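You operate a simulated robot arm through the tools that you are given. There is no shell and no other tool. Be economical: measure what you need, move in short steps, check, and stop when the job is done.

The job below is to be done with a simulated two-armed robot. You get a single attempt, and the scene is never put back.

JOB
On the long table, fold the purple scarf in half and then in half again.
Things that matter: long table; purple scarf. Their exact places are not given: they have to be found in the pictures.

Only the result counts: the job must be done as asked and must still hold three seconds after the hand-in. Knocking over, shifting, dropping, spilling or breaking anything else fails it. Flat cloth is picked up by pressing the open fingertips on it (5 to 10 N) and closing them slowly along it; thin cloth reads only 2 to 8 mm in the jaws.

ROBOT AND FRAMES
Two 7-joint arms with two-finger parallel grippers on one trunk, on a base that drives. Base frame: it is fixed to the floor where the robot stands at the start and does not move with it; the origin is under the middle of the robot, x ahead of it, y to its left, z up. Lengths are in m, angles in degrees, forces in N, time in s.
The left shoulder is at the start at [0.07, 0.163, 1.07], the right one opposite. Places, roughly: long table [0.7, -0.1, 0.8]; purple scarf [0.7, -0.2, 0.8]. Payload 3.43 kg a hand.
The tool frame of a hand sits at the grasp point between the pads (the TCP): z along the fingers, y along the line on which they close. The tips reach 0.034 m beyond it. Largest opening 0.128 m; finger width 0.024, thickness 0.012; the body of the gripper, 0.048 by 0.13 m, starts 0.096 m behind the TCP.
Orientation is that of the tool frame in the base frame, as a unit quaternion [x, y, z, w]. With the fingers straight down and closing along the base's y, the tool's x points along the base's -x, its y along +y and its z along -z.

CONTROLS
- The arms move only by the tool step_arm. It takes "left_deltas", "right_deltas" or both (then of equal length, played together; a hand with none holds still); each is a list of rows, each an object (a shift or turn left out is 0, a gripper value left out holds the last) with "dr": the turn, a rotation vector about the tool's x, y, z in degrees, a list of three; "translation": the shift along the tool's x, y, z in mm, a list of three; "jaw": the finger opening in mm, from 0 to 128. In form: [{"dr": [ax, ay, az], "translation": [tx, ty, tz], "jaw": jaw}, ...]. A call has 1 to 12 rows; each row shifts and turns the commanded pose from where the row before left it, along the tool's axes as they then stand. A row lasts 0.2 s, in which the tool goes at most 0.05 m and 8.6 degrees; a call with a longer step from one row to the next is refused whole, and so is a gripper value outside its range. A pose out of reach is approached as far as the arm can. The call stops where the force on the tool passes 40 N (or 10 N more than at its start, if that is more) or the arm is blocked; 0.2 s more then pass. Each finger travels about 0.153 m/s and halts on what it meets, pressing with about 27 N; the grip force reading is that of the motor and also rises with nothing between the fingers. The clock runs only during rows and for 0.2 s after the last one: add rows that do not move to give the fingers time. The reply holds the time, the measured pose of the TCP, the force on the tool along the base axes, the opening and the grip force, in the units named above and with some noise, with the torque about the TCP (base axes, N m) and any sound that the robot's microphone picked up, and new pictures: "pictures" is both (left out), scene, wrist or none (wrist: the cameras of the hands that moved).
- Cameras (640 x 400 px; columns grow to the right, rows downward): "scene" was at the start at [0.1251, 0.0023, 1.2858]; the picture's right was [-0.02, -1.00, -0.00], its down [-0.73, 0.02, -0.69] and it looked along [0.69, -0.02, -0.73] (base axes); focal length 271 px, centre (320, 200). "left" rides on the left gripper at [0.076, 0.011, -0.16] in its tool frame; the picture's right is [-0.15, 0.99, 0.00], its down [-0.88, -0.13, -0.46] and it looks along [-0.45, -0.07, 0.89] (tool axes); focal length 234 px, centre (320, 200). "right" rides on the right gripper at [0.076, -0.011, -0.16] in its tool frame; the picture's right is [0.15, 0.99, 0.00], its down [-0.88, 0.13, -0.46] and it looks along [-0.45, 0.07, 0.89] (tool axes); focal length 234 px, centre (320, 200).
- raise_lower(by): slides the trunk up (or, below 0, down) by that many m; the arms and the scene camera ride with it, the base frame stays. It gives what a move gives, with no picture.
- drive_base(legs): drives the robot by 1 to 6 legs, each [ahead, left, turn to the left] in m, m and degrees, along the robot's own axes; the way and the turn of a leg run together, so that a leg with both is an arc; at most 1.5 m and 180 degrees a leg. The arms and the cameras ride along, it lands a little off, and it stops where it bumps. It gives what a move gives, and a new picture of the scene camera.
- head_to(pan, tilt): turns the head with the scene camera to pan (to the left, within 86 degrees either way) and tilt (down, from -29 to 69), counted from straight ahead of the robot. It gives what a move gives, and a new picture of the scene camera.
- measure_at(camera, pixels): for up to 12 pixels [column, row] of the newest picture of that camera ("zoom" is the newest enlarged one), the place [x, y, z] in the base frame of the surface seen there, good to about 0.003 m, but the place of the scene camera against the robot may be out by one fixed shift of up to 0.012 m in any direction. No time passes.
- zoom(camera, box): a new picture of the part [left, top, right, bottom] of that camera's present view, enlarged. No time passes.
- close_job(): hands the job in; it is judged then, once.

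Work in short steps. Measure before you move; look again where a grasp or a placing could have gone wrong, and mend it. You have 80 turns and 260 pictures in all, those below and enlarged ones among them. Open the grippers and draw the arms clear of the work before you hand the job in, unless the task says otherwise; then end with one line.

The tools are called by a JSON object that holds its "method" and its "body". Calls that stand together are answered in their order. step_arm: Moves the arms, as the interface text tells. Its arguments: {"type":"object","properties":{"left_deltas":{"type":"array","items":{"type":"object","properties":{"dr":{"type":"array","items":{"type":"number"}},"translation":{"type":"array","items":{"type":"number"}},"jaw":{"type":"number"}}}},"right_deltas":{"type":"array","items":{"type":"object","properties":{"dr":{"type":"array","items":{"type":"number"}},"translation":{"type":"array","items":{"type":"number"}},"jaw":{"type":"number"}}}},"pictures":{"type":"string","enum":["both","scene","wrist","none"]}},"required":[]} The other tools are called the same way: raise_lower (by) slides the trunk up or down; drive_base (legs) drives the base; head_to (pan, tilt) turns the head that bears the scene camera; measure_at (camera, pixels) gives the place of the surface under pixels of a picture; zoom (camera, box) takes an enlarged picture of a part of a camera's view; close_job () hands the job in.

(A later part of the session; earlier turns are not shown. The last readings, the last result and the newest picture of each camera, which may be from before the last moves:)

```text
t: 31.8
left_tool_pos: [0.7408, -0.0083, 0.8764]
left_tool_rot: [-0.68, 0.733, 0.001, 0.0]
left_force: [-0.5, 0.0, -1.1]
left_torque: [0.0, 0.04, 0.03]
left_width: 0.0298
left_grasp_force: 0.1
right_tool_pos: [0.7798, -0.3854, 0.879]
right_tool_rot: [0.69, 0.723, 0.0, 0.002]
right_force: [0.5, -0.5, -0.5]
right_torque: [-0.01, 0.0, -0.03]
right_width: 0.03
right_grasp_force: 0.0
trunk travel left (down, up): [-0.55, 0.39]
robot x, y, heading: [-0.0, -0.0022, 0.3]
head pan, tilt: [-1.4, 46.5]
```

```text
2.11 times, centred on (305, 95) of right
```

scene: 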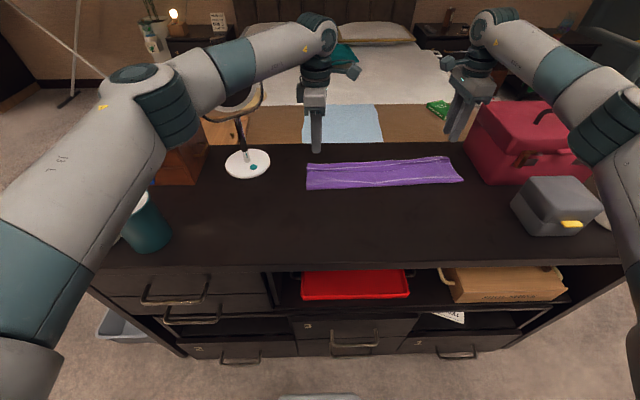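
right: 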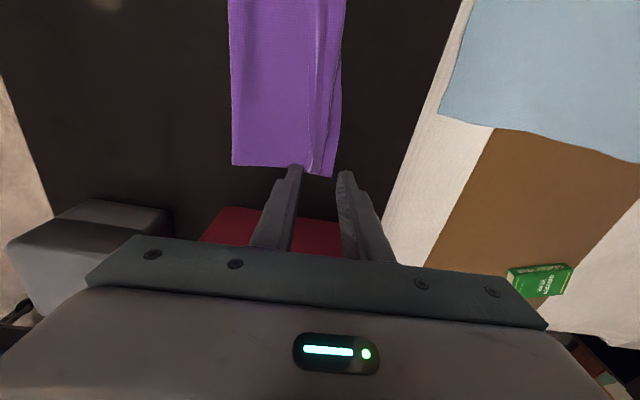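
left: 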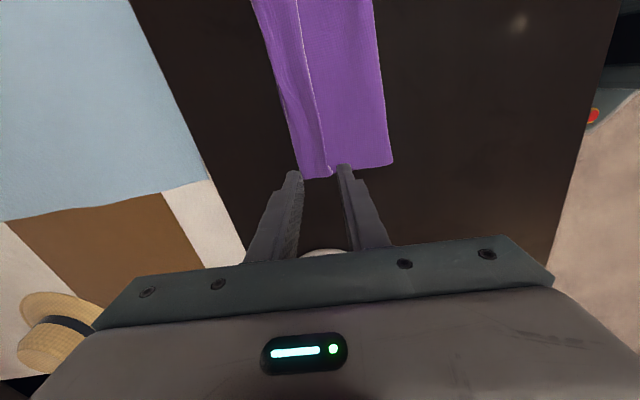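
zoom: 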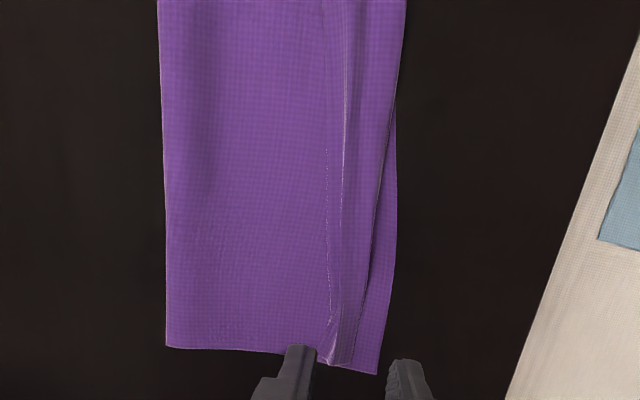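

I need to tell whether the band at the far side is a hem flipped back; I zoom closer and measure heights across it.

{"method": "zoom", "body": {"camera": "scene", "box": [300, 150, 380, 200]}}

{"method": "measure_at", "body": {"camera": "zoom", "pixels": [[200, 112], [200, 150], [200, 175], [200, 190], [200, 220], [200, 300], [60, 120], [60, 165], [60, 190], [60, 300], [300, 260], [300, 320]]}}

{"method": "measure_at", "body": {"camera": "left", "pixels": [[390, 162], [334, 166], [324, 168], [303, 172], [360, 80], [312, 80], [300, 80], [285, 80], [380, 80]]}}

{"method": "measure_at", "body": {"camera": "right", "pixels": [[233, 160], [300, 160], [312, 172], [328, 172], [232, 80], [290, 80], [318, 80], [336, 80]]}}

```text
8.00 times, centred on (340, 175) of scene
```

zoom: 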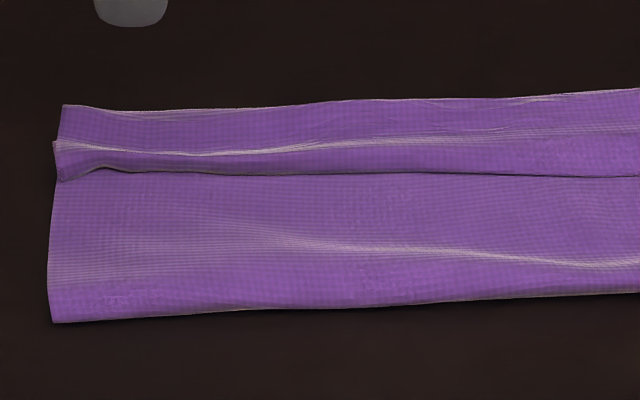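

```text
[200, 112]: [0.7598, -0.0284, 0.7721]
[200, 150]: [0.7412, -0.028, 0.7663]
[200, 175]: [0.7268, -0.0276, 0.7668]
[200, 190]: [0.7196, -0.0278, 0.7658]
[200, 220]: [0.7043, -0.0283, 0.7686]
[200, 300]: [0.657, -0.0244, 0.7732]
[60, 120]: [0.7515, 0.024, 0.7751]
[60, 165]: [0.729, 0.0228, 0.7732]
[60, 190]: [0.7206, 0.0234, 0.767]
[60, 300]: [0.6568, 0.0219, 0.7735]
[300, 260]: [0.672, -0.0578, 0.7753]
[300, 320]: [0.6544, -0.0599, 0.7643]
```

```text
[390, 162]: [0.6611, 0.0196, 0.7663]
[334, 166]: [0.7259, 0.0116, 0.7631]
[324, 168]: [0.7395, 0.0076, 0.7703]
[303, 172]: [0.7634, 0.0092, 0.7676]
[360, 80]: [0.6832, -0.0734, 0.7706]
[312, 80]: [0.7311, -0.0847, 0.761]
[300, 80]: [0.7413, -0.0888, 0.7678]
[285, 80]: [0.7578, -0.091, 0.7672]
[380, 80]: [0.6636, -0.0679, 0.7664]
```

```text
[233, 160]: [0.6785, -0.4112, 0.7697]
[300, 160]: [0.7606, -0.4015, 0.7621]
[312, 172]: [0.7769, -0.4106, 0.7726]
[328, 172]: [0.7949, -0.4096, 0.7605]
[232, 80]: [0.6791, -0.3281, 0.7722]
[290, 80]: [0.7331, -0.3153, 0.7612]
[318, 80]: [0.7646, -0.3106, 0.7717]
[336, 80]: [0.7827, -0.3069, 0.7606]
```

The hem forms a band between x≈0.728 and 0.760: either a flipped hem or a leaning pleat. I zoom hard on both ends to tell.

{"method": "zoom", "body": {"camera": "left", "box": [280, 110, 360, 180]}}

{"method": "zoom", "body": {"camera": "right", "box": [285, 110, 365, 180]}}

{"method": "zoom", "body": {"camera": "scene", "box": [410, 140, 474, 190]}}

{"method": "zoom", "body": {"camera": "scene", "box": [302, 155, 334, 180]}}

```text
5.71 times, centred on (320, 145) of left
```

zoom: 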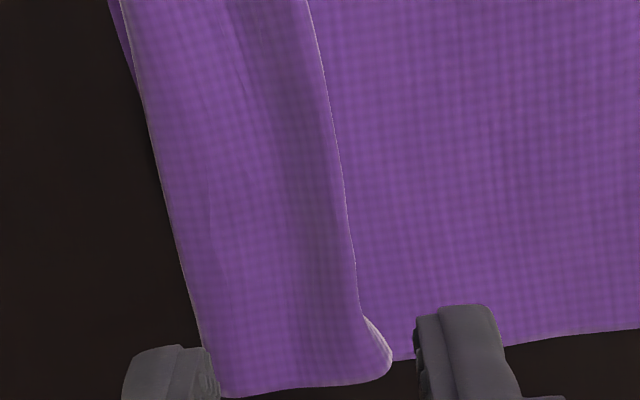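

```text
5.71 times, centred on (325, 145) of right
```

zoom: 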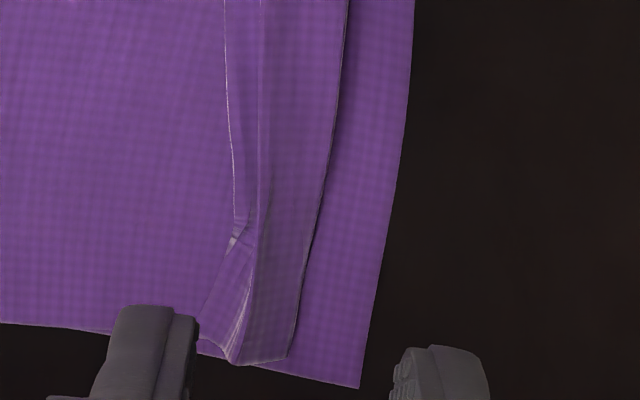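

```text
8.00 times, centred on (442, 165) of scene
```

zoom: 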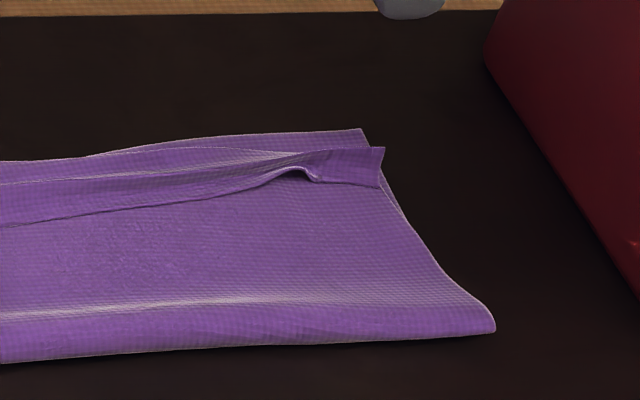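

```text
16.00 times, centred on (318, 168) of scene
```

zoom: 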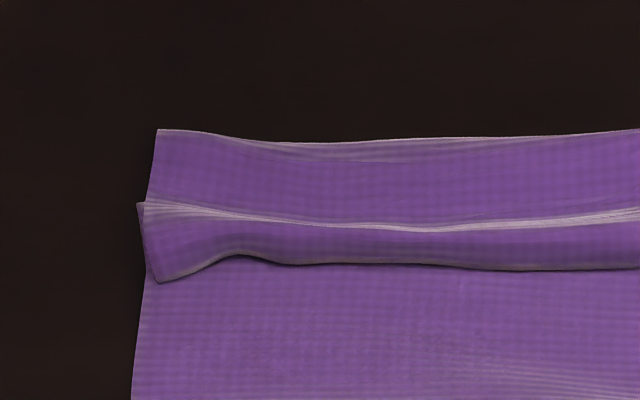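

The zooms show a pleat (crest leaning nearward, hem edge lying properly at the far side). I'll spread it flat: set the fingers astride the pleat, press lightly and open them. First narrow and descend.

{"method": "step_arm", "body": {"left_deltas": [{"translation": [0, 3, 0], "jaw": 20}, {"translation": [0, 0, 35]}, {"translation": [0, 0, 32]}, {}], "right_deltas": [{"translation": [0, -10, 0], "jaw": 15}, {"translation": [0, 0, 35]}, {"translation": [0, 0, 33]}, {}]}}

{"method": "zoom", "body": {"camera": "left", "box": [270, 110, 370, 200]}}

{"method": "zoom", "body": {"camera": "right", "box": [270, 110, 370, 200]}}

```text
t: 32.8
left_tool_pos: [0.7358, -0.0075, 0.8117]
left_tool_rot: [-0.68, 0.734, 0.0, 0.0]
left_force: [0.4, 0.0, -0.4]
left_torque: [0.0, 0.0, -0.02]
left_width: 0.0202
left_grasp_force: 0.0
right_tool_pos: [0.7661, -0.3852, 0.8094]
right_tool_rot: [0.691, 0.723, 0.0, 0.003]
right_force: [-0.9, 0.1, 0.1]
right_torque: [0.01, -0.02, 0.02]
right_width: 0.0151
right_grasp_force: 0.0
trunk travel left (down, up): [-0.55, 0.39]
robot x, y, heading: [-0.0024, 0.0008, -0.1]
head pan, tilt: [-1.4, 46.5]
```

scene: 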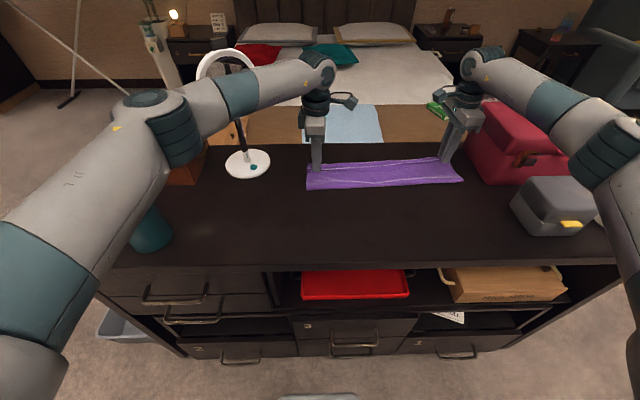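
right: 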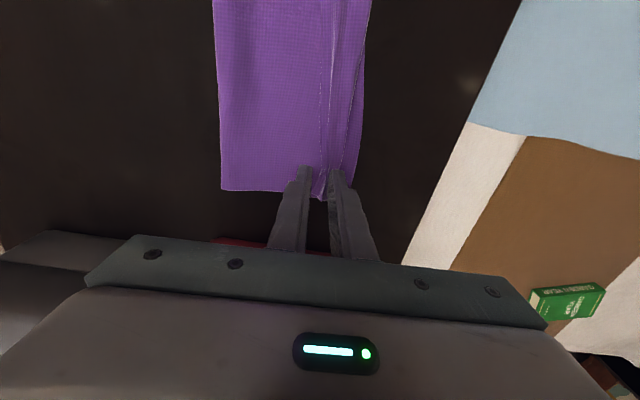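
left: 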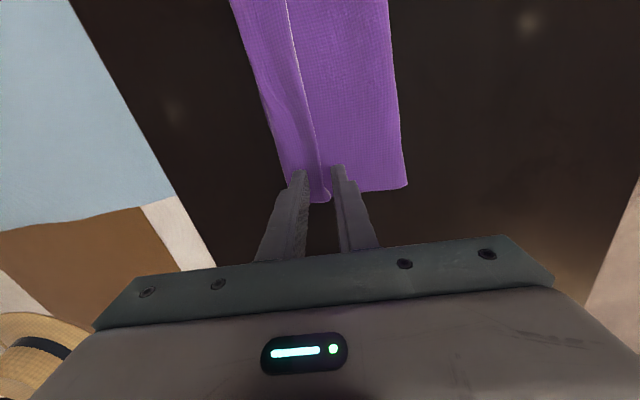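

```text
4.44 times, centred on (320, 155) of left
```

zoom: 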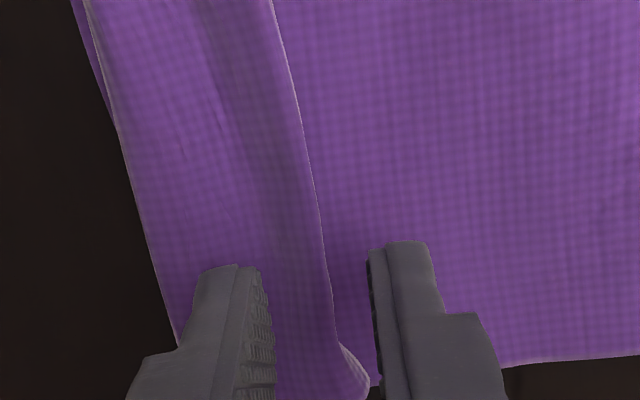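

```text
4.44 times, centred on (320, 155) of right
```

zoom: 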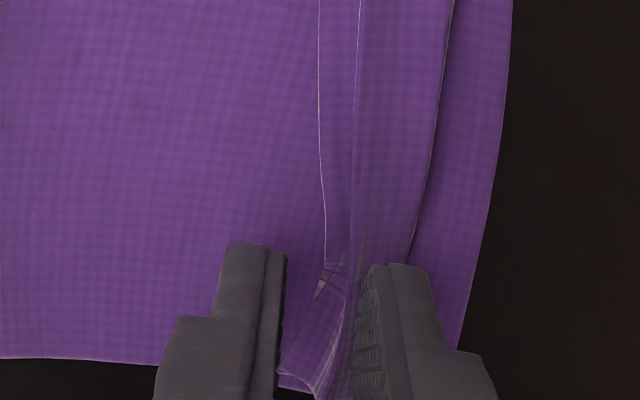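

Both pairs straddle the pleat. I descend gently to contact.

{"method": "step_arm", "body": {"left_deltas": [{"translation": [0, 0, 6]}, {"translation": [0, 0, 3]}, {"translation": [0, 0, 2]}, {}], "right_deltas": [{"translation": [0, 0, 5]}, {"translation": [0, 0, 3]}, {"translation": [0, 0, 1.5]}, {}], "pictures": "none"}}

```text
t: 33.8
left_tool_pos: [0.7361, -0.008, 0.7999]
left_tool_rot: [-0.68, 0.733, 0.001, 0.0]
left_force: [0.1, 0.1, 0.4]
left_torque: [-0.02, -0.01, 0.02]
left_width: 0.0201
left_grasp_force: 0.0
right_tool_pos: [0.7679, -0.3871, 0.8014]
right_tool_rot: [0.691, 0.723, 0.001, 0.002]
right_force: [0.1, 0.6, 0.4]
right_torque: [0.0, -0.03, -0.01]
right_width: 0.0149
right_grasp_force: 0.1
trunk travel left (down, up): [-0.55, 0.39]
robot x, y, heading: [0.0017, -0.0038, 0.2]
head pan, tilt: [-1.4, 46.5]
```

{"method": "step_arm", "body": {"left_deltas": [{"translation": [0, 0, 2]}, {"translation": [0, 0, 1]}, {}], "right_deltas": [{"translation": [0, 0, 2]}, {"translation": [0, 0, 1.5]}, {}], "pictures": "none"}}

```text
t: 34.6
left_tool_pos: [0.7357, -0.0075, 0.7958]
left_tool_rot: [-0.68, 0.733, 0.0, 0.0]
left_force: [0.5, 0.1, -0.4]
left_torque: [0.01, -0.03, 0.01]
left_width: 0.0202
left_grasp_force: 0.1
right_tool_pos: [0.7684, -0.3856, 0.798]
right_tool_rot: [0.691, 0.723, 0.001, 0.001]
right_force: [-0.7, 0.3, 0.7]
right_torque: [-0.01, 0.0, -0.02]
right_width: 0.0147
right_grasp_force: 0.1
trunk travel left (down, up): [-0.55, 0.39]
robot x, y, heading: [-0.0003, -0.0001, -0.0]
head pan, tilt: [-1.4, 46.5]
```

No force yet; I lower a bit more (a sentence per step: left 1.2 mm, right 3 mm).

{"method": "step_arm", "body": {"left_deltas": [{"translation": [0, 0, 0.7]}, {"translation": [0, 0, 0.7]}, {}], "right_deltas": [{"translation": [0, 0, 1.5]}, {"translation": [0, 0, 1]}, {}], "pictures": "none"}}

```text
t: 35.4
left_tool_pos: [0.7337, -0.0064, 0.7969]
left_tool_rot: [-0.68, 0.733, 0.0, 0.001]
left_force: [0.7, 0.5, 1.8]
left_torque: [0.03, -0.03, 0.03]
left_width: 0.0204
left_grasp_force: 0.2
right_tool_pos: [0.7682, -0.3852, 0.7965]
right_tool_rot: [0.691, 0.723, 0.001, 0.002]
right_force: [0.6, -0.4, 4.5]
right_torque: [-0.01, -0.03, 0.02]
right_width: 0.0149
right_grasp_force: 0.0
trunk travel left (down, up): [-0.55, 0.39]
robot x, y, heading: [0.0002, 0.0043, -0.2]
head pan, tilt: [-1.4, 46.5]
```

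Contact at 2 N and 4.5 N. I press the left slightly more and spread both jaws slowly, then lift.

{"method": "step_arm", "body": {"left_deltas": [{"translation": [0, 0, 0.4]}, {"jaw": 24}, {"jaw": 28}, {"jaw": 32}, {"jaw": 36}, {"jaw": 40}, {"jaw": 44}, {}, {"translation": [0, 0, -20]}, {"translation": [0, 0, -45]}, {}], "right_deltas": [{}, {"jaw": 18}, {"jaw": 22}, {"jaw": 26}, {"jaw": 30}, {"jaw": 34}, {"jaw": 38}, {}, {"translation": [0, 0, -20]}, {"translation": [0, 0, -45]}, {}]}}

{"method": "zoom", "body": {"camera": "scene", "box": [290, 140, 480, 200]}}

```text
t: 37.8
left_tool_pos: [0.7354, -0.0074, 0.8602]
left_tool_rot: [-0.68, 0.733, 0.001, -0.001]
left_force: [0.9, 0.0, -0.4]
left_torque: [-0.02, 0.01, 0.0]
left_width: 0.0441
left_grasp_force: 0.0
right_tool_pos: [0.7675, -0.387, 0.8576]
right_tool_rot: [0.691, 0.723, 0.0, 0.002]
right_force: [-0.4, 0.2, -0.4]
right_torque: [0.01, 0.0, 0.01]
right_width: 0.038
right_grasp_force: 0.1
trunk travel left (down, up): [-0.55, 0.39]
robot x, y, heading: [-0.0016, 0.0001, -0.2]
head pan, tilt: [-1.4, 46.5]
```

scene: 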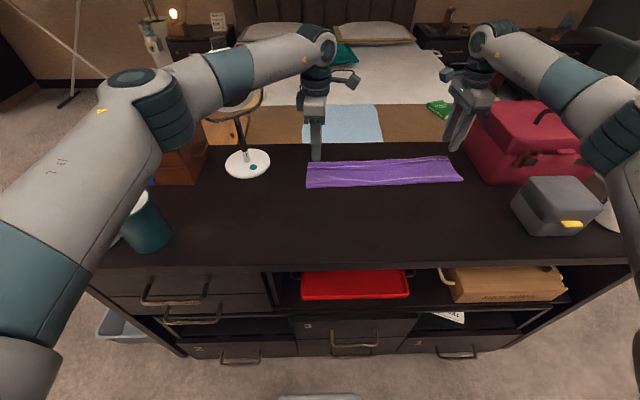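
right: 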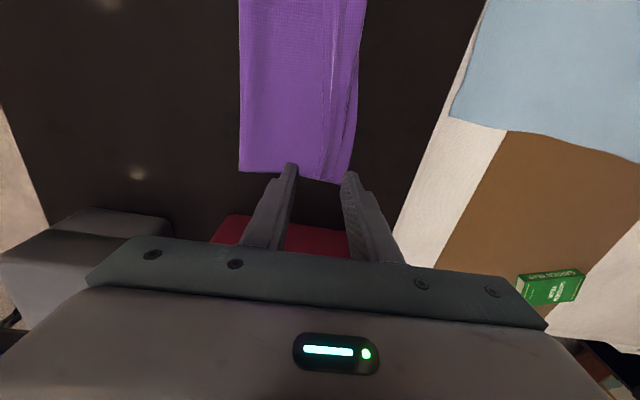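
left: 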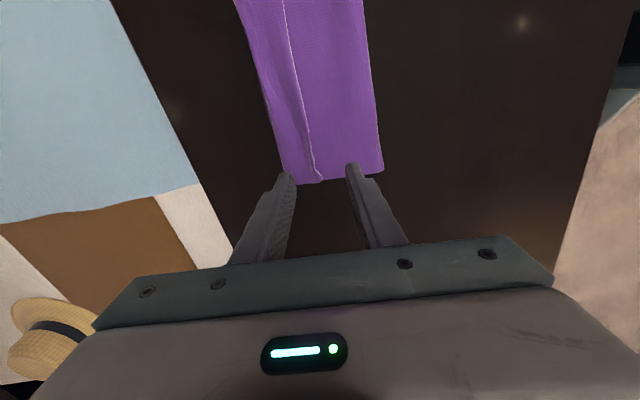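

```text
3.37 times, centred on (385, 170) of scene
```

zoom: 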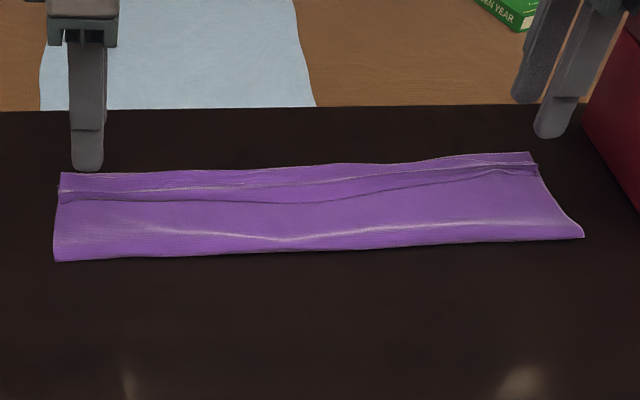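

Only slight change; the press was too light. I repeat with about 10 N.

{"method": "step_arm", "body": {"left_deltas": [{"jaw": 19, "translation": [0, 0, 20]}, {"translation": [0, 0, 25]}, {"translation": [0, 0, 17]}, {"translation": [0, 0, 1.5]}, {"translation": [0, 0, 0.8]}, {}], "right_deltas": [{"jaw": 16, "translation": [0, 3, 20]}, {"translation": [0, 0, 25]}, {"translation": [0, 0, 15]}, {"translation": [0, 0, 1.5]}, {"translation": [0, 0, 0.8]}, {}], "pictures": "none"}}

```text
t: 39.2
left_tool_pos: [0.7349, -0.0069, 0.7965]
left_tool_rot: [-0.68, 0.734, 0.0, 0.0]
left_force: [-0.4, 1.0, 2.2]
left_torque: [0.04, -0.03, 0.0]
left_width: 0.0187
left_grasp_force: 0.1
right_tool_pos: [0.7714, -0.3857, 0.7993]
right_tool_rot: [0.691, 0.723, 0.001, 0.002]
right_force: [0.2, 0.0, -0.6]
right_torque: [0.04, -0.01, 0.0]
right_width: 0.0161
right_grasp_force: 0.2
trunk travel left (down, up): [-0.55, 0.39]
robot x, y, heading: [0.0015, -0.0021, -0.1]
head pan, tilt: [-1.4, 46.5]
```

Left 2.2 N, right not yet touching; I press further.

{"method": "step_arm", "body": {"left_deltas": [{"translation": [0, 0, 0.8]}, {}], "right_deltas": [{"translation": [0, 0, 3]}, {}], "pictures": "none"}}

```text
t: 39.8
left_tool_pos: [0.7341, -0.0053, 0.797]
left_tool_rot: [-0.68, 0.734, -0.001, 0.001]
left_force: [-0.9, 1.1, 8.3]
left_torque: [0.13, -0.08, 0.05]
left_width: 0.0187
left_grasp_force: 0.1
right_tool_pos: [0.7716, -0.3863, 0.7961]
right_tool_rot: [0.691, 0.723, 0.0, 0.002]
right_force: [-0.5, 0.6, 0.0]
right_torque: [0.0, 0.01, -0.04]
right_width: 0.0159
right_grasp_force: 0.0
trunk travel left (down, up): [-0.55, 0.39]
robot x, y, heading: [-0.0025, 0.0013, 0.2]
head pan, tilt: [-1.4, 46.5]
```

Left presses 8 N; right needs a bit more. I lower it 1.5 mm, then spread both wider.

{"method": "step_arm", "body": {"left_deltas": [{}, {}, {"jaw": 23}, {"jaw": 27}, {"jaw": 31}, {"jaw": 35}, {"jaw": 40}, {"jaw": 46}, {}, {"translation": [0, 0, -20]}, {"translation": [0, 0, -45]}, {}], "right_deltas": [{"translation": [0, 0, 1.3]}, {"translation": [0, 0, 0.6]}, {"jaw": 20}, {"jaw": 24}, {"jaw": 28}, {"jaw": 32}, {"jaw": 37}, {"jaw": 42}, {}, {"translation": [0, 0, -20]}, {"translation": [0, 0, -45]}, {}]}}

{"method": "zoom", "body": {"camera": "scene", "box": [290, 140, 480, 200]}}

```text
t: 42.4
left_tool_pos: [0.7365, -0.0056, 0.8547]
left_tool_rot: [-0.68, 0.733, 0.001, -0.001]
left_force: [0.1, 0.1, -0.3]
left_torque: [0.02, 0.04, 0.01]
left_width: 0.0461
left_grasp_force: 0.1
right_tool_pos: [0.7742, -0.3863, 0.8591]
right_tool_rot: [0.691, 0.723, 0.001, 0.001]
right_force: [0.9, 0.2, 0.5]
right_torque: [-0.02, 0.01, -0.01]
right_width: 0.0421
right_grasp_force: 0.0
trunk travel left (down, up): [-0.55, 0.39]
robot x, y, heading: [-0.001, 0.0026, 0.1]
head pan, tilt: [-1.4, 46.5]
```

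scene: 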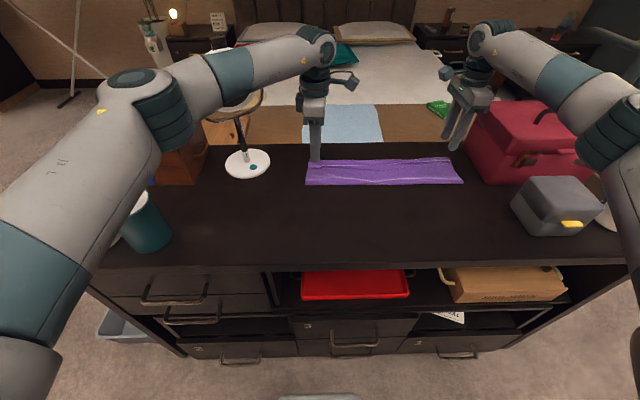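
right: 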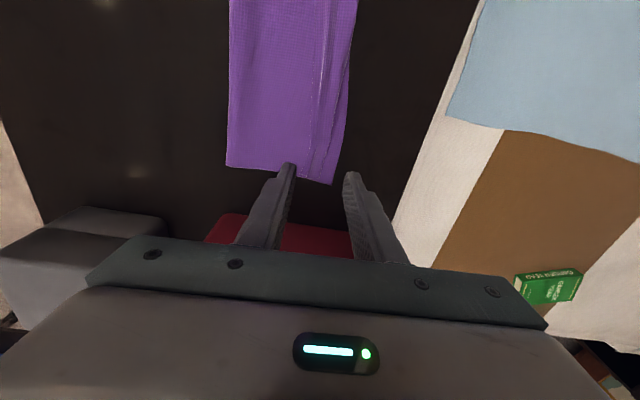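
left: 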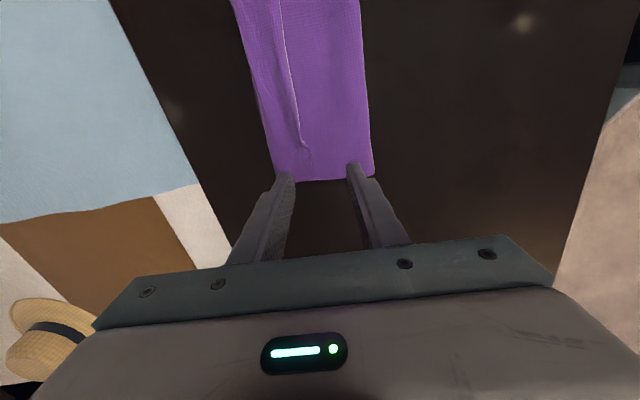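

```text
3.37 times, centred on (385, 170) of scene
```

zoom: 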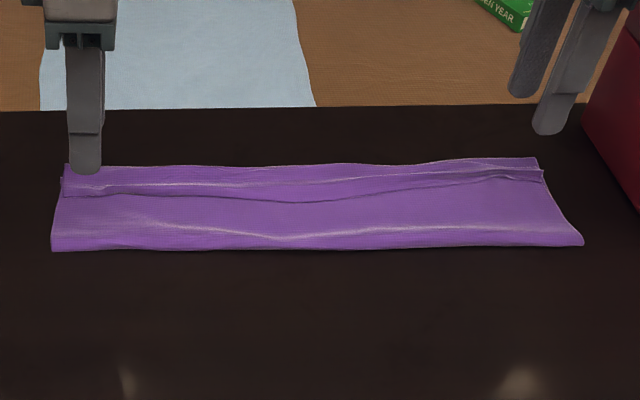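

Left pleat end is flat, right nearly. I measure the strip outline.

{"method": "measure_at", "body": {"camera": "left", "pixels": [[370, 172], [280, 172], [362, 80], [257, 80]]}}

{"method": "measure_at", "body": {"camera": "right", "pixels": [[230, 163], [310, 177], [331, 180], [232, 80], [324, 80], [346, 80]]}}

{"method": "zoom", "body": {"camera": "left", "box": [220, 0, 400, 190]}}

{"method": "zoom", "body": {"camera": "right", "box": [210, 0, 390, 190]}}

```text
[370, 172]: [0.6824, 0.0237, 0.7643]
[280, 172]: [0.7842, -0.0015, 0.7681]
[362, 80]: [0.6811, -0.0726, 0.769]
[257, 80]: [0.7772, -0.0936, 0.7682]
```

```text
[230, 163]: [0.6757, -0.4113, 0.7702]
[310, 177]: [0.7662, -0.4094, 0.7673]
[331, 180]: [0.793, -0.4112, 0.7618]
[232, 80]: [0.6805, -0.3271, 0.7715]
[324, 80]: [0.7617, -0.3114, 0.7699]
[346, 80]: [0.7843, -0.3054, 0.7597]
```

```text
2.11 times, centred on (310, 95) of left
```

zoom: 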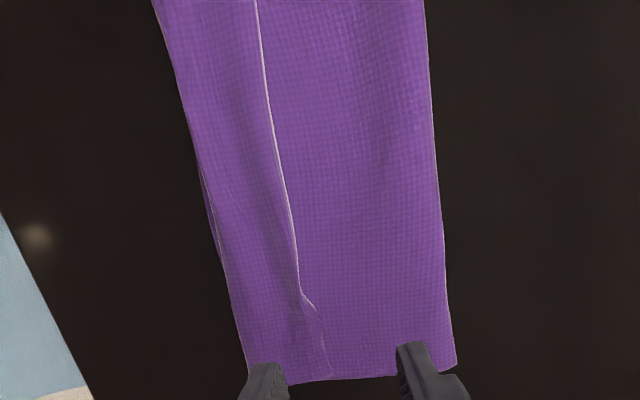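

```text
2.11 times, centred on (300, 95) of right
```

zoom: 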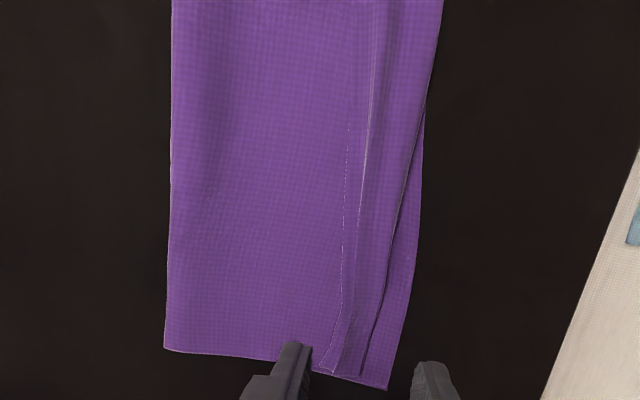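

The first fold holds with edges nearly aligned (strip x≈0.68–0.79, y≈−0.41–0.02). For the second fold the right hand will take the right end; I retreat the left and turn the right to close along y.

{"method": "step_arm", "body": {"left_deltas": [{"translation": [0, 0, -25]}, {"translation": [-18.2, 26.4, -10]}, {"translation": [-18.2, 26.4, -10]}, {"translation": [-18.2, 26.4, -10]}, {"translation": [-18.2, 26.4, -10]}, {"translation": [-18.2, 26.4, -10]}, {"translation": [-18.2, 26.4, -10]}, {"translation": [-18.2, 26.4, -10]}, {"translation": [-18.2, 26.4, -10]}, {"translation": [-18.2, 26.4, -10]}, {}, {}], "right_deltas": [{"translation": [0, 0, -20]}, {"dr": [0, 0, -8.5]}, {"dr": [0, 0, -8.5]}, {"dr": [0, 0, -8.5]}, {"dr": [0, 0, -8.5]}, {"dr": [0, 0, -8.5]}, {"dr": [0, 0, -8.5]}, {"dr": [0, 0, -8.5]}, {"dr": [0, 0, -8.5]}, {"dr": [0, 0, -8.5]}, {"dr": [0, 0, -8.5]}, {"dr": [0, 0, -2.4]}]}}

```text
t: 45.0
left_tool_pos: [0.5079, 0.177, 0.9763]
left_tool_rot: [-0.68, 0.733, 0.0, 0.001]
left_force: [0.9, 0.9, 0.5]
left_torque: [-0.02, -0.01, -0.04]
left_width: 0.0461
left_grasp_force: 0.1
right_tool_pos: [0.7705, -0.3851, 0.8799]
right_tool_rot: [-0.001, 1.0, -0.001, 0.002]
right_force: [-0.2, 0.4, 0.8]
right_torque: [-0.01, 0.01, 0.01]
right_width: 0.0422
right_grasp_force: 0.1
trunk travel left (down, up): [-0.55, 0.39]
robot x, y, heading: [-0.0026, 0.0007, -0.0]
head pan, tilt: [-1.4, 46.5]
```

scene: 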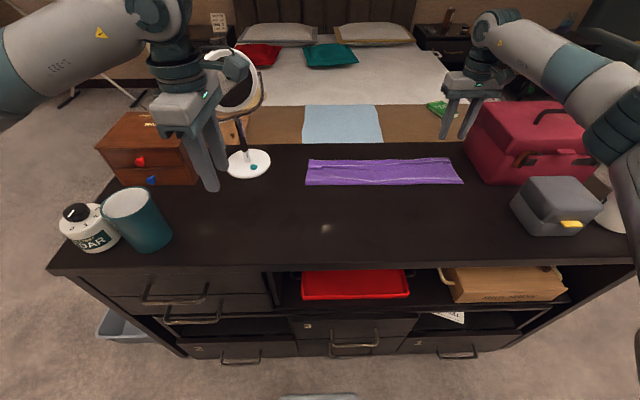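
right: 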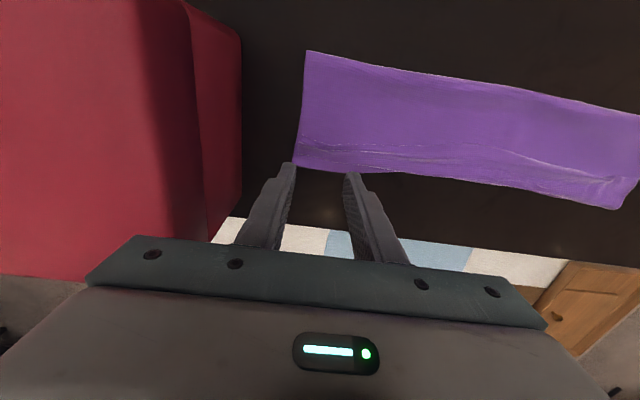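
left: 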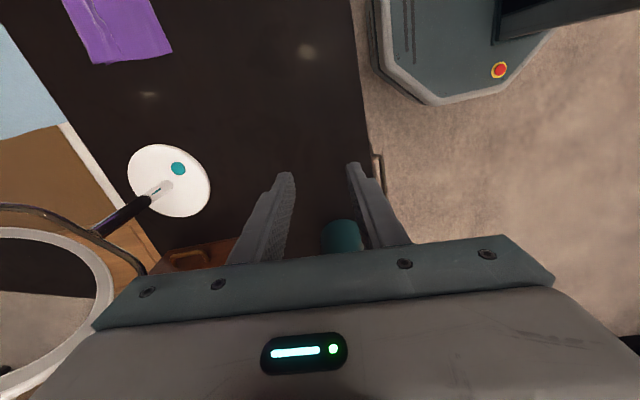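

Clear view now. I measure the strip's corners and zoom for its state.

{"method": "measure_at", "body": {"camera": "right", "pixels": [[308, 54], [303, 105], [299, 150], [298, 164], [634, 120], [620, 206], [450, 130], [460, 80], [450, 178]]}}

{"method": "zoom", "body": {"camera": "right", "box": [280, 30, 440, 190]}}

{"method": "zoom", "body": {"camera": "right", "box": [480, 70, 640, 220]}}

```text
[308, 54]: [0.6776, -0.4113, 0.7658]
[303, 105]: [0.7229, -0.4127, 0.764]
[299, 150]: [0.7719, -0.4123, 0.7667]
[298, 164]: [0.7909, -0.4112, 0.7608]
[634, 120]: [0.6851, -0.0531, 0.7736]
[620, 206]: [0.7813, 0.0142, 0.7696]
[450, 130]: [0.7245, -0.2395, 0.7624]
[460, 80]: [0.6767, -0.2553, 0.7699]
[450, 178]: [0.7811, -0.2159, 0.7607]
```

```text
2.50 times, centred on (360, 110) of right
```

zoom: 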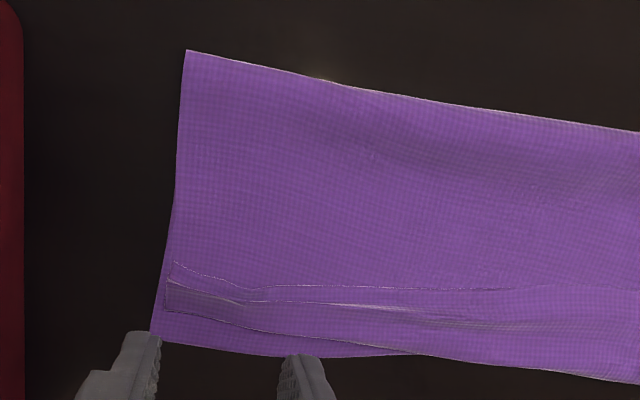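

```text
2.67 times, centred on (560, 145) of right
```

zoom: 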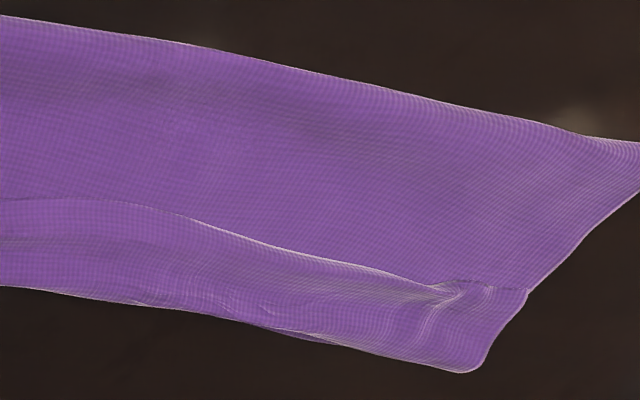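

The right end sits too close to the red case for a low grasp, so I'll take the left end (y≈0.02) with the right hand and fold it rightward. I check the mirror's place first and move over.

{"method": "measure_at", "body": {"camera": "scene", "pixels": [[263, 90], [258, 72], [245, 130], [270, 163], [262, 105]]}}

{"method": "measure_at", "body": {"camera": "left", "pixels": [[108, 285], [60, 218], [130, 150], [210, 190]]}}

{"method": "step_arm", "body": {"right_deltas": [{"translation": [0, 30, -10], "jaw": 24}, {"translation": [5, 40, 0]}, {"translation": [5, 40, 0]}, {"translation": [5, 40, 0]}, {"translation": [5, 40, 0]}, {"translation": [10, 40, 0]}, {"translation": [10, 40, 0]}, {"translation": [2.5, 40, 0]}, {"translation": [0, 30, 0]}, {}]}}

```text
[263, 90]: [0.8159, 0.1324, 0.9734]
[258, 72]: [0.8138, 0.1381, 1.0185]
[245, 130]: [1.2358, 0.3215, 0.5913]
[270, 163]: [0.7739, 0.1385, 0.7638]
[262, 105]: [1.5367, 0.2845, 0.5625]
```

```text
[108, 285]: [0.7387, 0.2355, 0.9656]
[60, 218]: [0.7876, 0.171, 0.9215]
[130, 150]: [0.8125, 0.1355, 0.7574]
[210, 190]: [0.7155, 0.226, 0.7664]
```

```text
t: 47.2
left_tool_pos: [0.5091, 0.1751, 0.9763]
left_tool_rot: [-0.68, 0.733, 0.0, -0.001]
left_force: [0.0, 0.1, 0.0]
left_torque: [0.01, -0.04, -0.02]
left_width: 0.0462
left_grasp_force: 0.1
right_tool_pos: [0.7307, -0.0464, 0.8906]
right_tool_rot: [0.0, 1.0, 0.0, 0.001]
right_force: [-0.7, -0.1, -0.3]
right_torque: [0.01, 0.01, -0.01]
right_width: 0.0243
right_grasp_force: 0.2
trunk travel left (down, up): [-0.55, 0.39]
robot x, y, heading: [-0.0019, -0.0011, -0.0]
head pan, tilt: [-1.4, 46.5]
```

scene: 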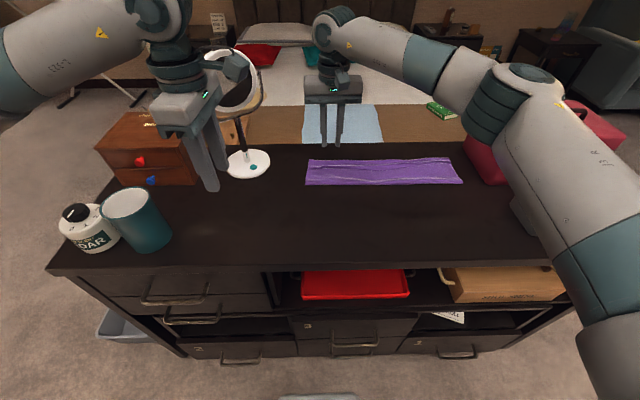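
right: 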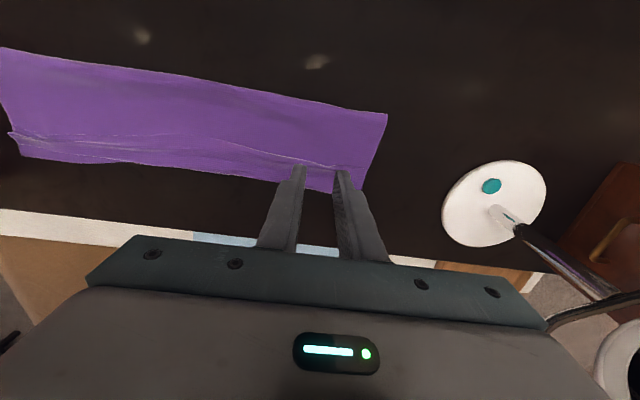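

Mirror ring is clear (y≥0.13 at x 0.81). I measure the left end edge from this view.

{"method": "measure_at", "body": {"camera": "right", "pixels": [[384, 116], [376, 140], [366, 165], [359, 188], [320, 140]]}}

{"method": "zoom", "body": {"camera": "right", "box": [270, 90, 410, 200]}}

```text
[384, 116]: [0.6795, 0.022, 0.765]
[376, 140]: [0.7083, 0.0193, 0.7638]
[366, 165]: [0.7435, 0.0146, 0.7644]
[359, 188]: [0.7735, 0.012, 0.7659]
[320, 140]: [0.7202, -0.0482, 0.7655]
```

```text
3.64 times, centred on (340, 145) of right
```

zoom: 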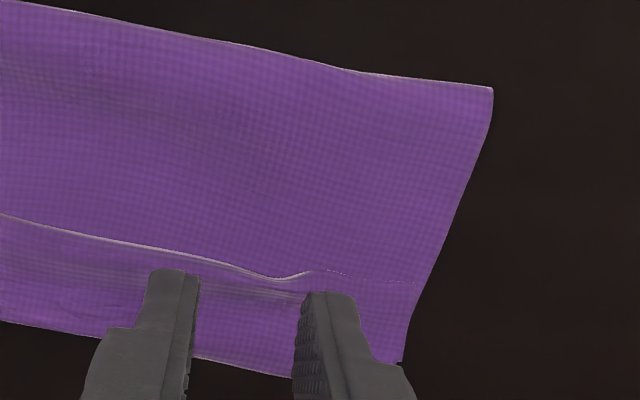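

End edge at x=0.725 is y≈0.017. I move to straddle it and descend near to contact.

{"method": "step_arm", "body": {"right_deltas": [{"translation": [3, 30, 0], "jaw": 26}, {"translation": [3, 26.5, 0]}, {"translation": [0, 0, 40]}, {"translation": [0, 0, 35]}, {"translation": [0, 0, 15]}, {}], "pictures": "wrist"}}

{"method": "zoom", "body": {"camera": "right", "box": [250, 90, 390, 200]}}

```text
t: 48.6
left_tool_pos: [0.509, 0.1764, 0.9755]
left_tool_rot: [-0.68, 0.733, 0.0, -0.001]
left_force: [0.2, 0.6, 0.0]
left_torque: [0.01, 0.02, 0.02]
left_width: 0.0461
left_grasp_force: 0.0
right_tool_pos: [0.7221, 0.0098, 0.7981]
right_tool_rot: [0.001, 1.0, 0.0, 0.002]
right_force: [1.2, -0.9, 0.4]
right_torque: [0.01, 0.0, -0.02]
right_width: 0.026
right_grasp_force: 0.2
trunk travel left (down, up): [-0.55, 0.39]
robot x, y, heading: [-0.0007, -0.0012, -0.2]
head pan, tilt: [-1.4, 46.5]
```

right: 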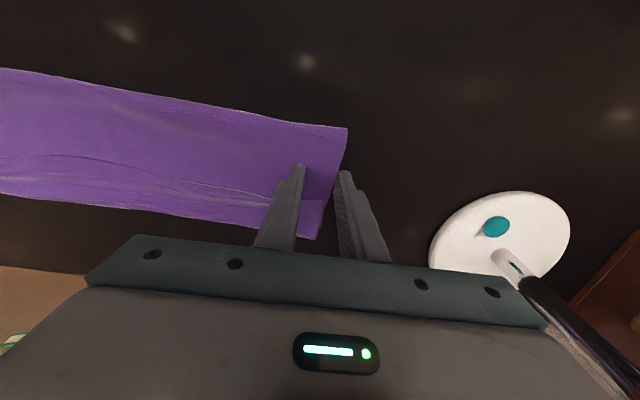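

```text
3.64 times, centred on (320, 145) of right
```

zoom: 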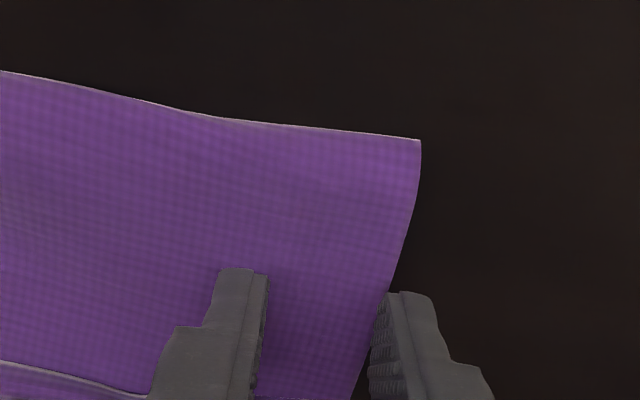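

Well placed. I lower until firm contact.

{"method": "step_arm", "body": {"right_deltas": [{"translation": [0, 0, 1.5]}, {"translation": [0, 0, 1]}, {}], "pictures": "none"}}

```text
t: 49.4
left_tool_pos: [0.5088, 0.1765, 0.9752]
left_tool_rot: [-0.68, 0.733, 0.0, 0.0]
left_force: [0.5, 0.1, -0.2]
left_torque: [0.02, 0.01, 0.01]
left_width: 0.0459
left_grasp_force: 0.1
right_tool_pos: [0.7242, 0.0092, 0.7956]
right_tool_rot: [0.0, 1.0, -0.001, 0.002]
right_force: [-0.9, 0.2, 0.6]
right_torque: [0.0, 0.0, -0.03]
right_width: 0.0259
right_grasp_force: 0.1
trunk travel left (down, up): [-0.55, 0.39]
robot x, y, heading: [0.0023, -0.0032, 0.0]
head pan, tilt: [-1.4, 46.5]
```

Just at contact; 2 mm more for about 10 N.

{"method": "step_arm", "body": {"right_deltas": [{"translation": [0, 0, 1]}, {"translation": [0, 0, 0.8]}, {}], "pictures": "none"}}

```text
t: 50.2
left_tool_pos: [0.5084, 0.1765, 0.9766]
left_tool_rot: [-0.68, 0.733, 0.0, 0.001]
left_force: [-0.3, 0.0, -0.7]
left_torque: [0.01, 0.04, -0.01]
left_width: 0.0463
left_grasp_force: 0.0
right_tool_pos: [0.7239, 0.0096, 0.795]
right_tool_rot: [-0.001, 1.0, -0.001, 0.003]
right_force: [0.2, -1.7, 10.9]
right_torque: [-0.21, 0.08, 0.0]
right_width: 0.0264
right_grasp_force: 0.2
trunk travel left (down, up): [-0.55, 0.39]
robot x, y, heading: [0.0016, -0.0014, -0.1]
head pan, tilt: [-1.4, 46.5]
```

10.9 N: I close slowly.

{"method": "step_arm", "body": {"right_deltas": [{"jaw": 23}, {"jaw": 20}, {"jaw": 17}, {"jaw": 14}, {"jaw": 11}, {"jaw": 8}, {"jaw": 5}, {"jaw": 2}, {"jaw": 0}, {}, {}], "pictures": "wrist"}}

{"method": "zoom", "body": {"camera": "right", "box": [250, 90, 390, 200]}}

```text
t: 52.6
left_tool_pos: [0.5066, 0.1748, 0.977]
left_tool_rot: [-0.68, 0.734, -0.001, 0.001]
left_force: [-0.6, 0.2, -0.5]
left_torque: [0.02, 0.02, 0.01]
left_width: 0.046
left_grasp_force: 0.1
right_tool_pos: [0.722, 0.0087, 0.7957]
right_tool_rot: [-0.001, 1.0, -0.001, 0.004]
right_force: [0.1, -1.7, 19.7]
right_torque: [-0.12, 0.09, 0.0]
right_width: 0.0026
right_grasp_force: 27.1
trunk travel left (down, up): [-0.55, 0.39]
robot x, y, heading: [0.0001, -0.0004, 0.1]
head pan, tilt: [-1.4, 46.5]
```

right: 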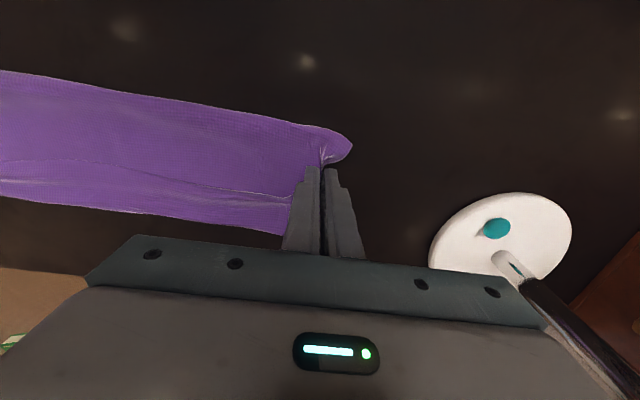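

```text
3.64 times, centred on (320, 145) of right
```

zoom: 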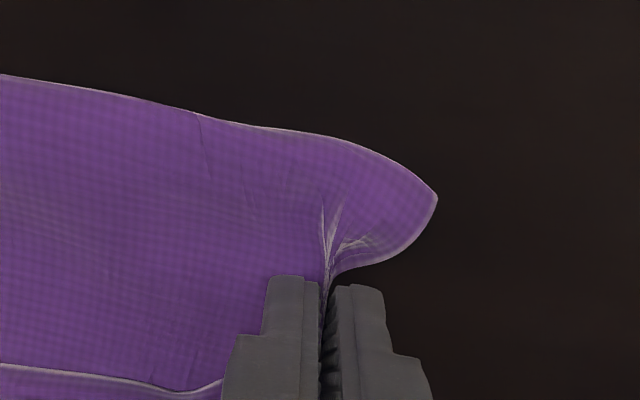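

2.6 mm in the jaws — more than a single layer. I lift 50 mm to see whether both layers come.

{"method": "step_arm", "body": {"right_deltas": [{"translation": [0, -3, -15]}, {"translation": [0, -5, -20]}, {"translation": [0, -8, -20]}, {}]}}

{"method": "zoom", "body": {"camera": "scene", "box": [290, 130, 370, 190]}}

{"method": "zoom", "body": {"camera": "left", "box": [0, 0, 240, 150]}}

```text
t: 53.6
left_tool_pos: [0.5091, 0.1753, 0.9765]
left_tool_rot: [-0.68, 0.733, 0.0, -0.001]
left_force: [-1.0, -1.6, -0.4]
left_torque: [0.0, -0.03, 0.04]
left_width: 0.046
left_grasp_force: 0.1
right_tool_pos: [0.7253, -0.0037, 0.8496]
right_tool_rot: [0.0, 1.0, -0.001, 0.001]
right_force: [-0.3, -0.1, -0.3]
right_torque: [0.0, 0.02, 0.01]
right_width: 0.0025
right_grasp_force: 27.5
trunk travel left (down, up): [-0.55, 0.39]
robot x, y, heading: [-0.0016, 0.0025, -0.3]
head pan, tilt: [-1.4, 46.5]
```

scene: 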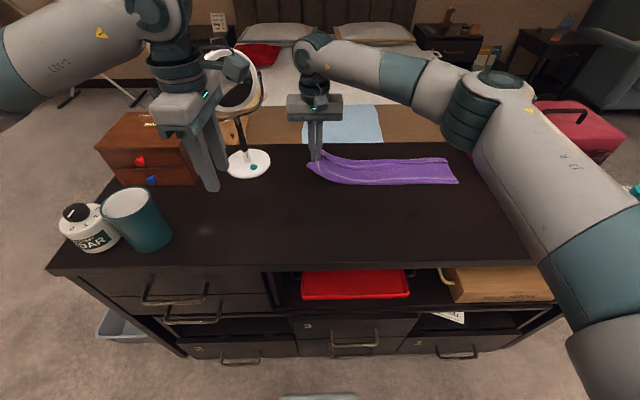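
right: 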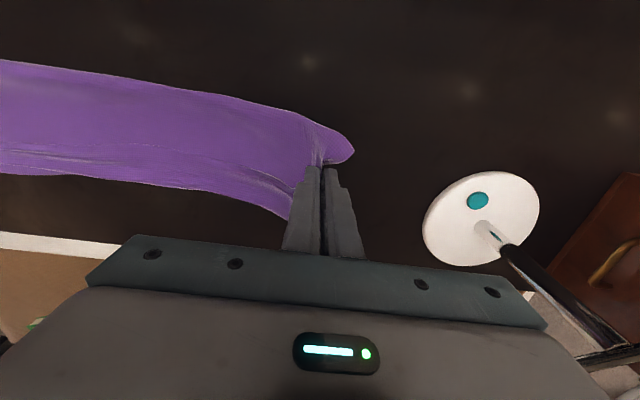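

```text
6.67 times, centred on (330, 160) of scene
```

zoom: 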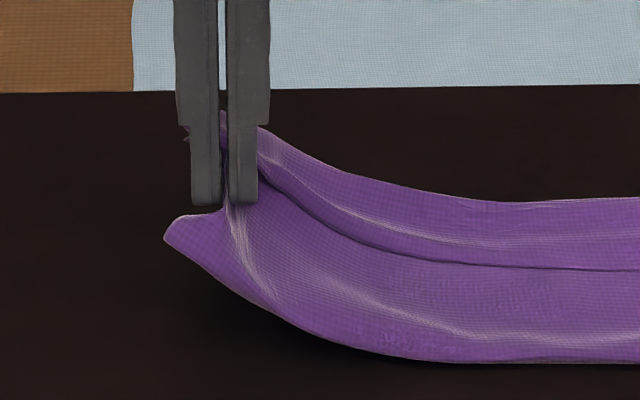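

```text
2.67 times, centred on (120, 75) of left
```

zoom: 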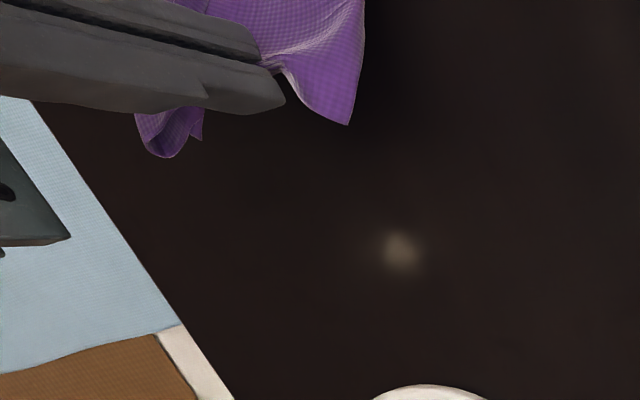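

The whole stack came up (strip arching off the table). I carry it up in an arc to the middle.

{"method": "step_arm", "body": {"right_deltas": [{"translation": [0, -6.5, -21]}, {"translation": [0, -6.5, -21]}, {"translation": [0, -14.3, -20.7]}, {"translation": [0, -17, -18.7]}, {"translation": [0, -19.4, -16.4]}, {"translation": [0, -21.4, -13.8]}, {"translation": [0, -23.1, -11]}, {"translation": [0, -24.4, -8]}, {"translation": [0, -25.3, -4.8]}, {"translation": [0, -25.7, -1.6]}, {}]}}

{"method": "zoom", "body": {"camera": "scene", "box": [320, 90, 480, 200]}}

```text
t: 56.0
left_tool_pos: [0.5095, 0.1763, 0.9745]
left_tool_rot: [-0.681, 0.733, 0.0, 0.0]
left_force: [0.2, 0.3, -0.9]
left_torque: [0.0, 0.02, -0.04]
left_width: 0.0459
left_grasp_force: 0.1
right_tool_pos: [0.7229, -0.1884, 0.9859]
right_tool_rot: [0.0, 1.0, 0.0, 0.002]
right_force: [0.8, 0.4, 1.0]
right_torque: [-0.02, 0.02, 0.01]
right_width: 0.0027
right_grasp_force: 26.8
trunk travel left (down, up): [-0.55, 0.39]
robot x, y, heading: [0.0037, 0.0022, -0.0]
head pan, tilt: [-1.4, 46.5]
```

scene: 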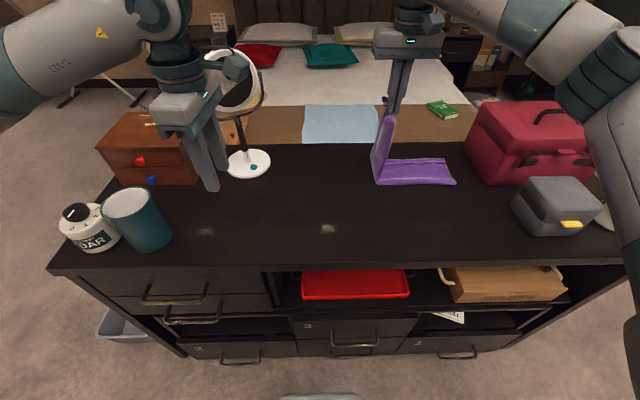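
right: 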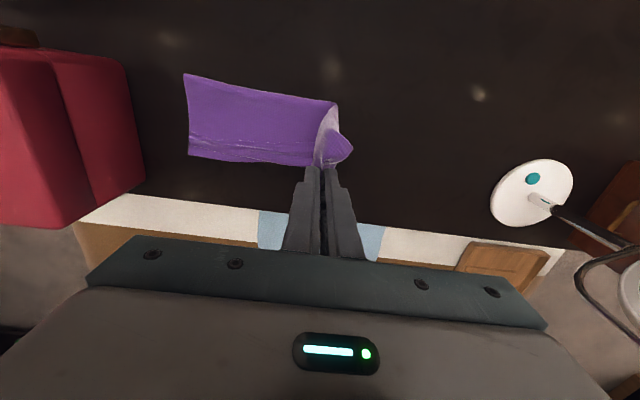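

```text
3.64 times, centred on (400, 145) of scene
```

zoom: 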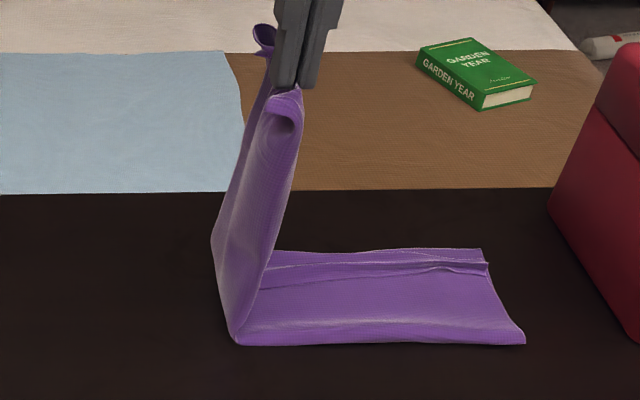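

Textbook half-way. I measure the lying right end before laying down.

{"method": "measure_at", "body": {"camera": "right", "pixels": [[187, 77], [189, 110], [191, 152], [325, 105], [300, 162]]}}

{"method": "measure_at", "body": {"camera": "scene", "pixels": [[453, 182], [447, 166], [440, 160], [384, 184], [500, 165]]}}

```text
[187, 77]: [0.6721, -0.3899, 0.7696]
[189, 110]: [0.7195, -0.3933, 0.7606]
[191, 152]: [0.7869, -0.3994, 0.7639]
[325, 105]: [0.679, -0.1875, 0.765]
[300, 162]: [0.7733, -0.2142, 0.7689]
```

```text
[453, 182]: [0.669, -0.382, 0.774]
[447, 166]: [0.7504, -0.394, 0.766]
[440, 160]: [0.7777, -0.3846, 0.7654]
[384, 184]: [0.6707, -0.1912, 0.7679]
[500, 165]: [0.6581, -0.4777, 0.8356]
```

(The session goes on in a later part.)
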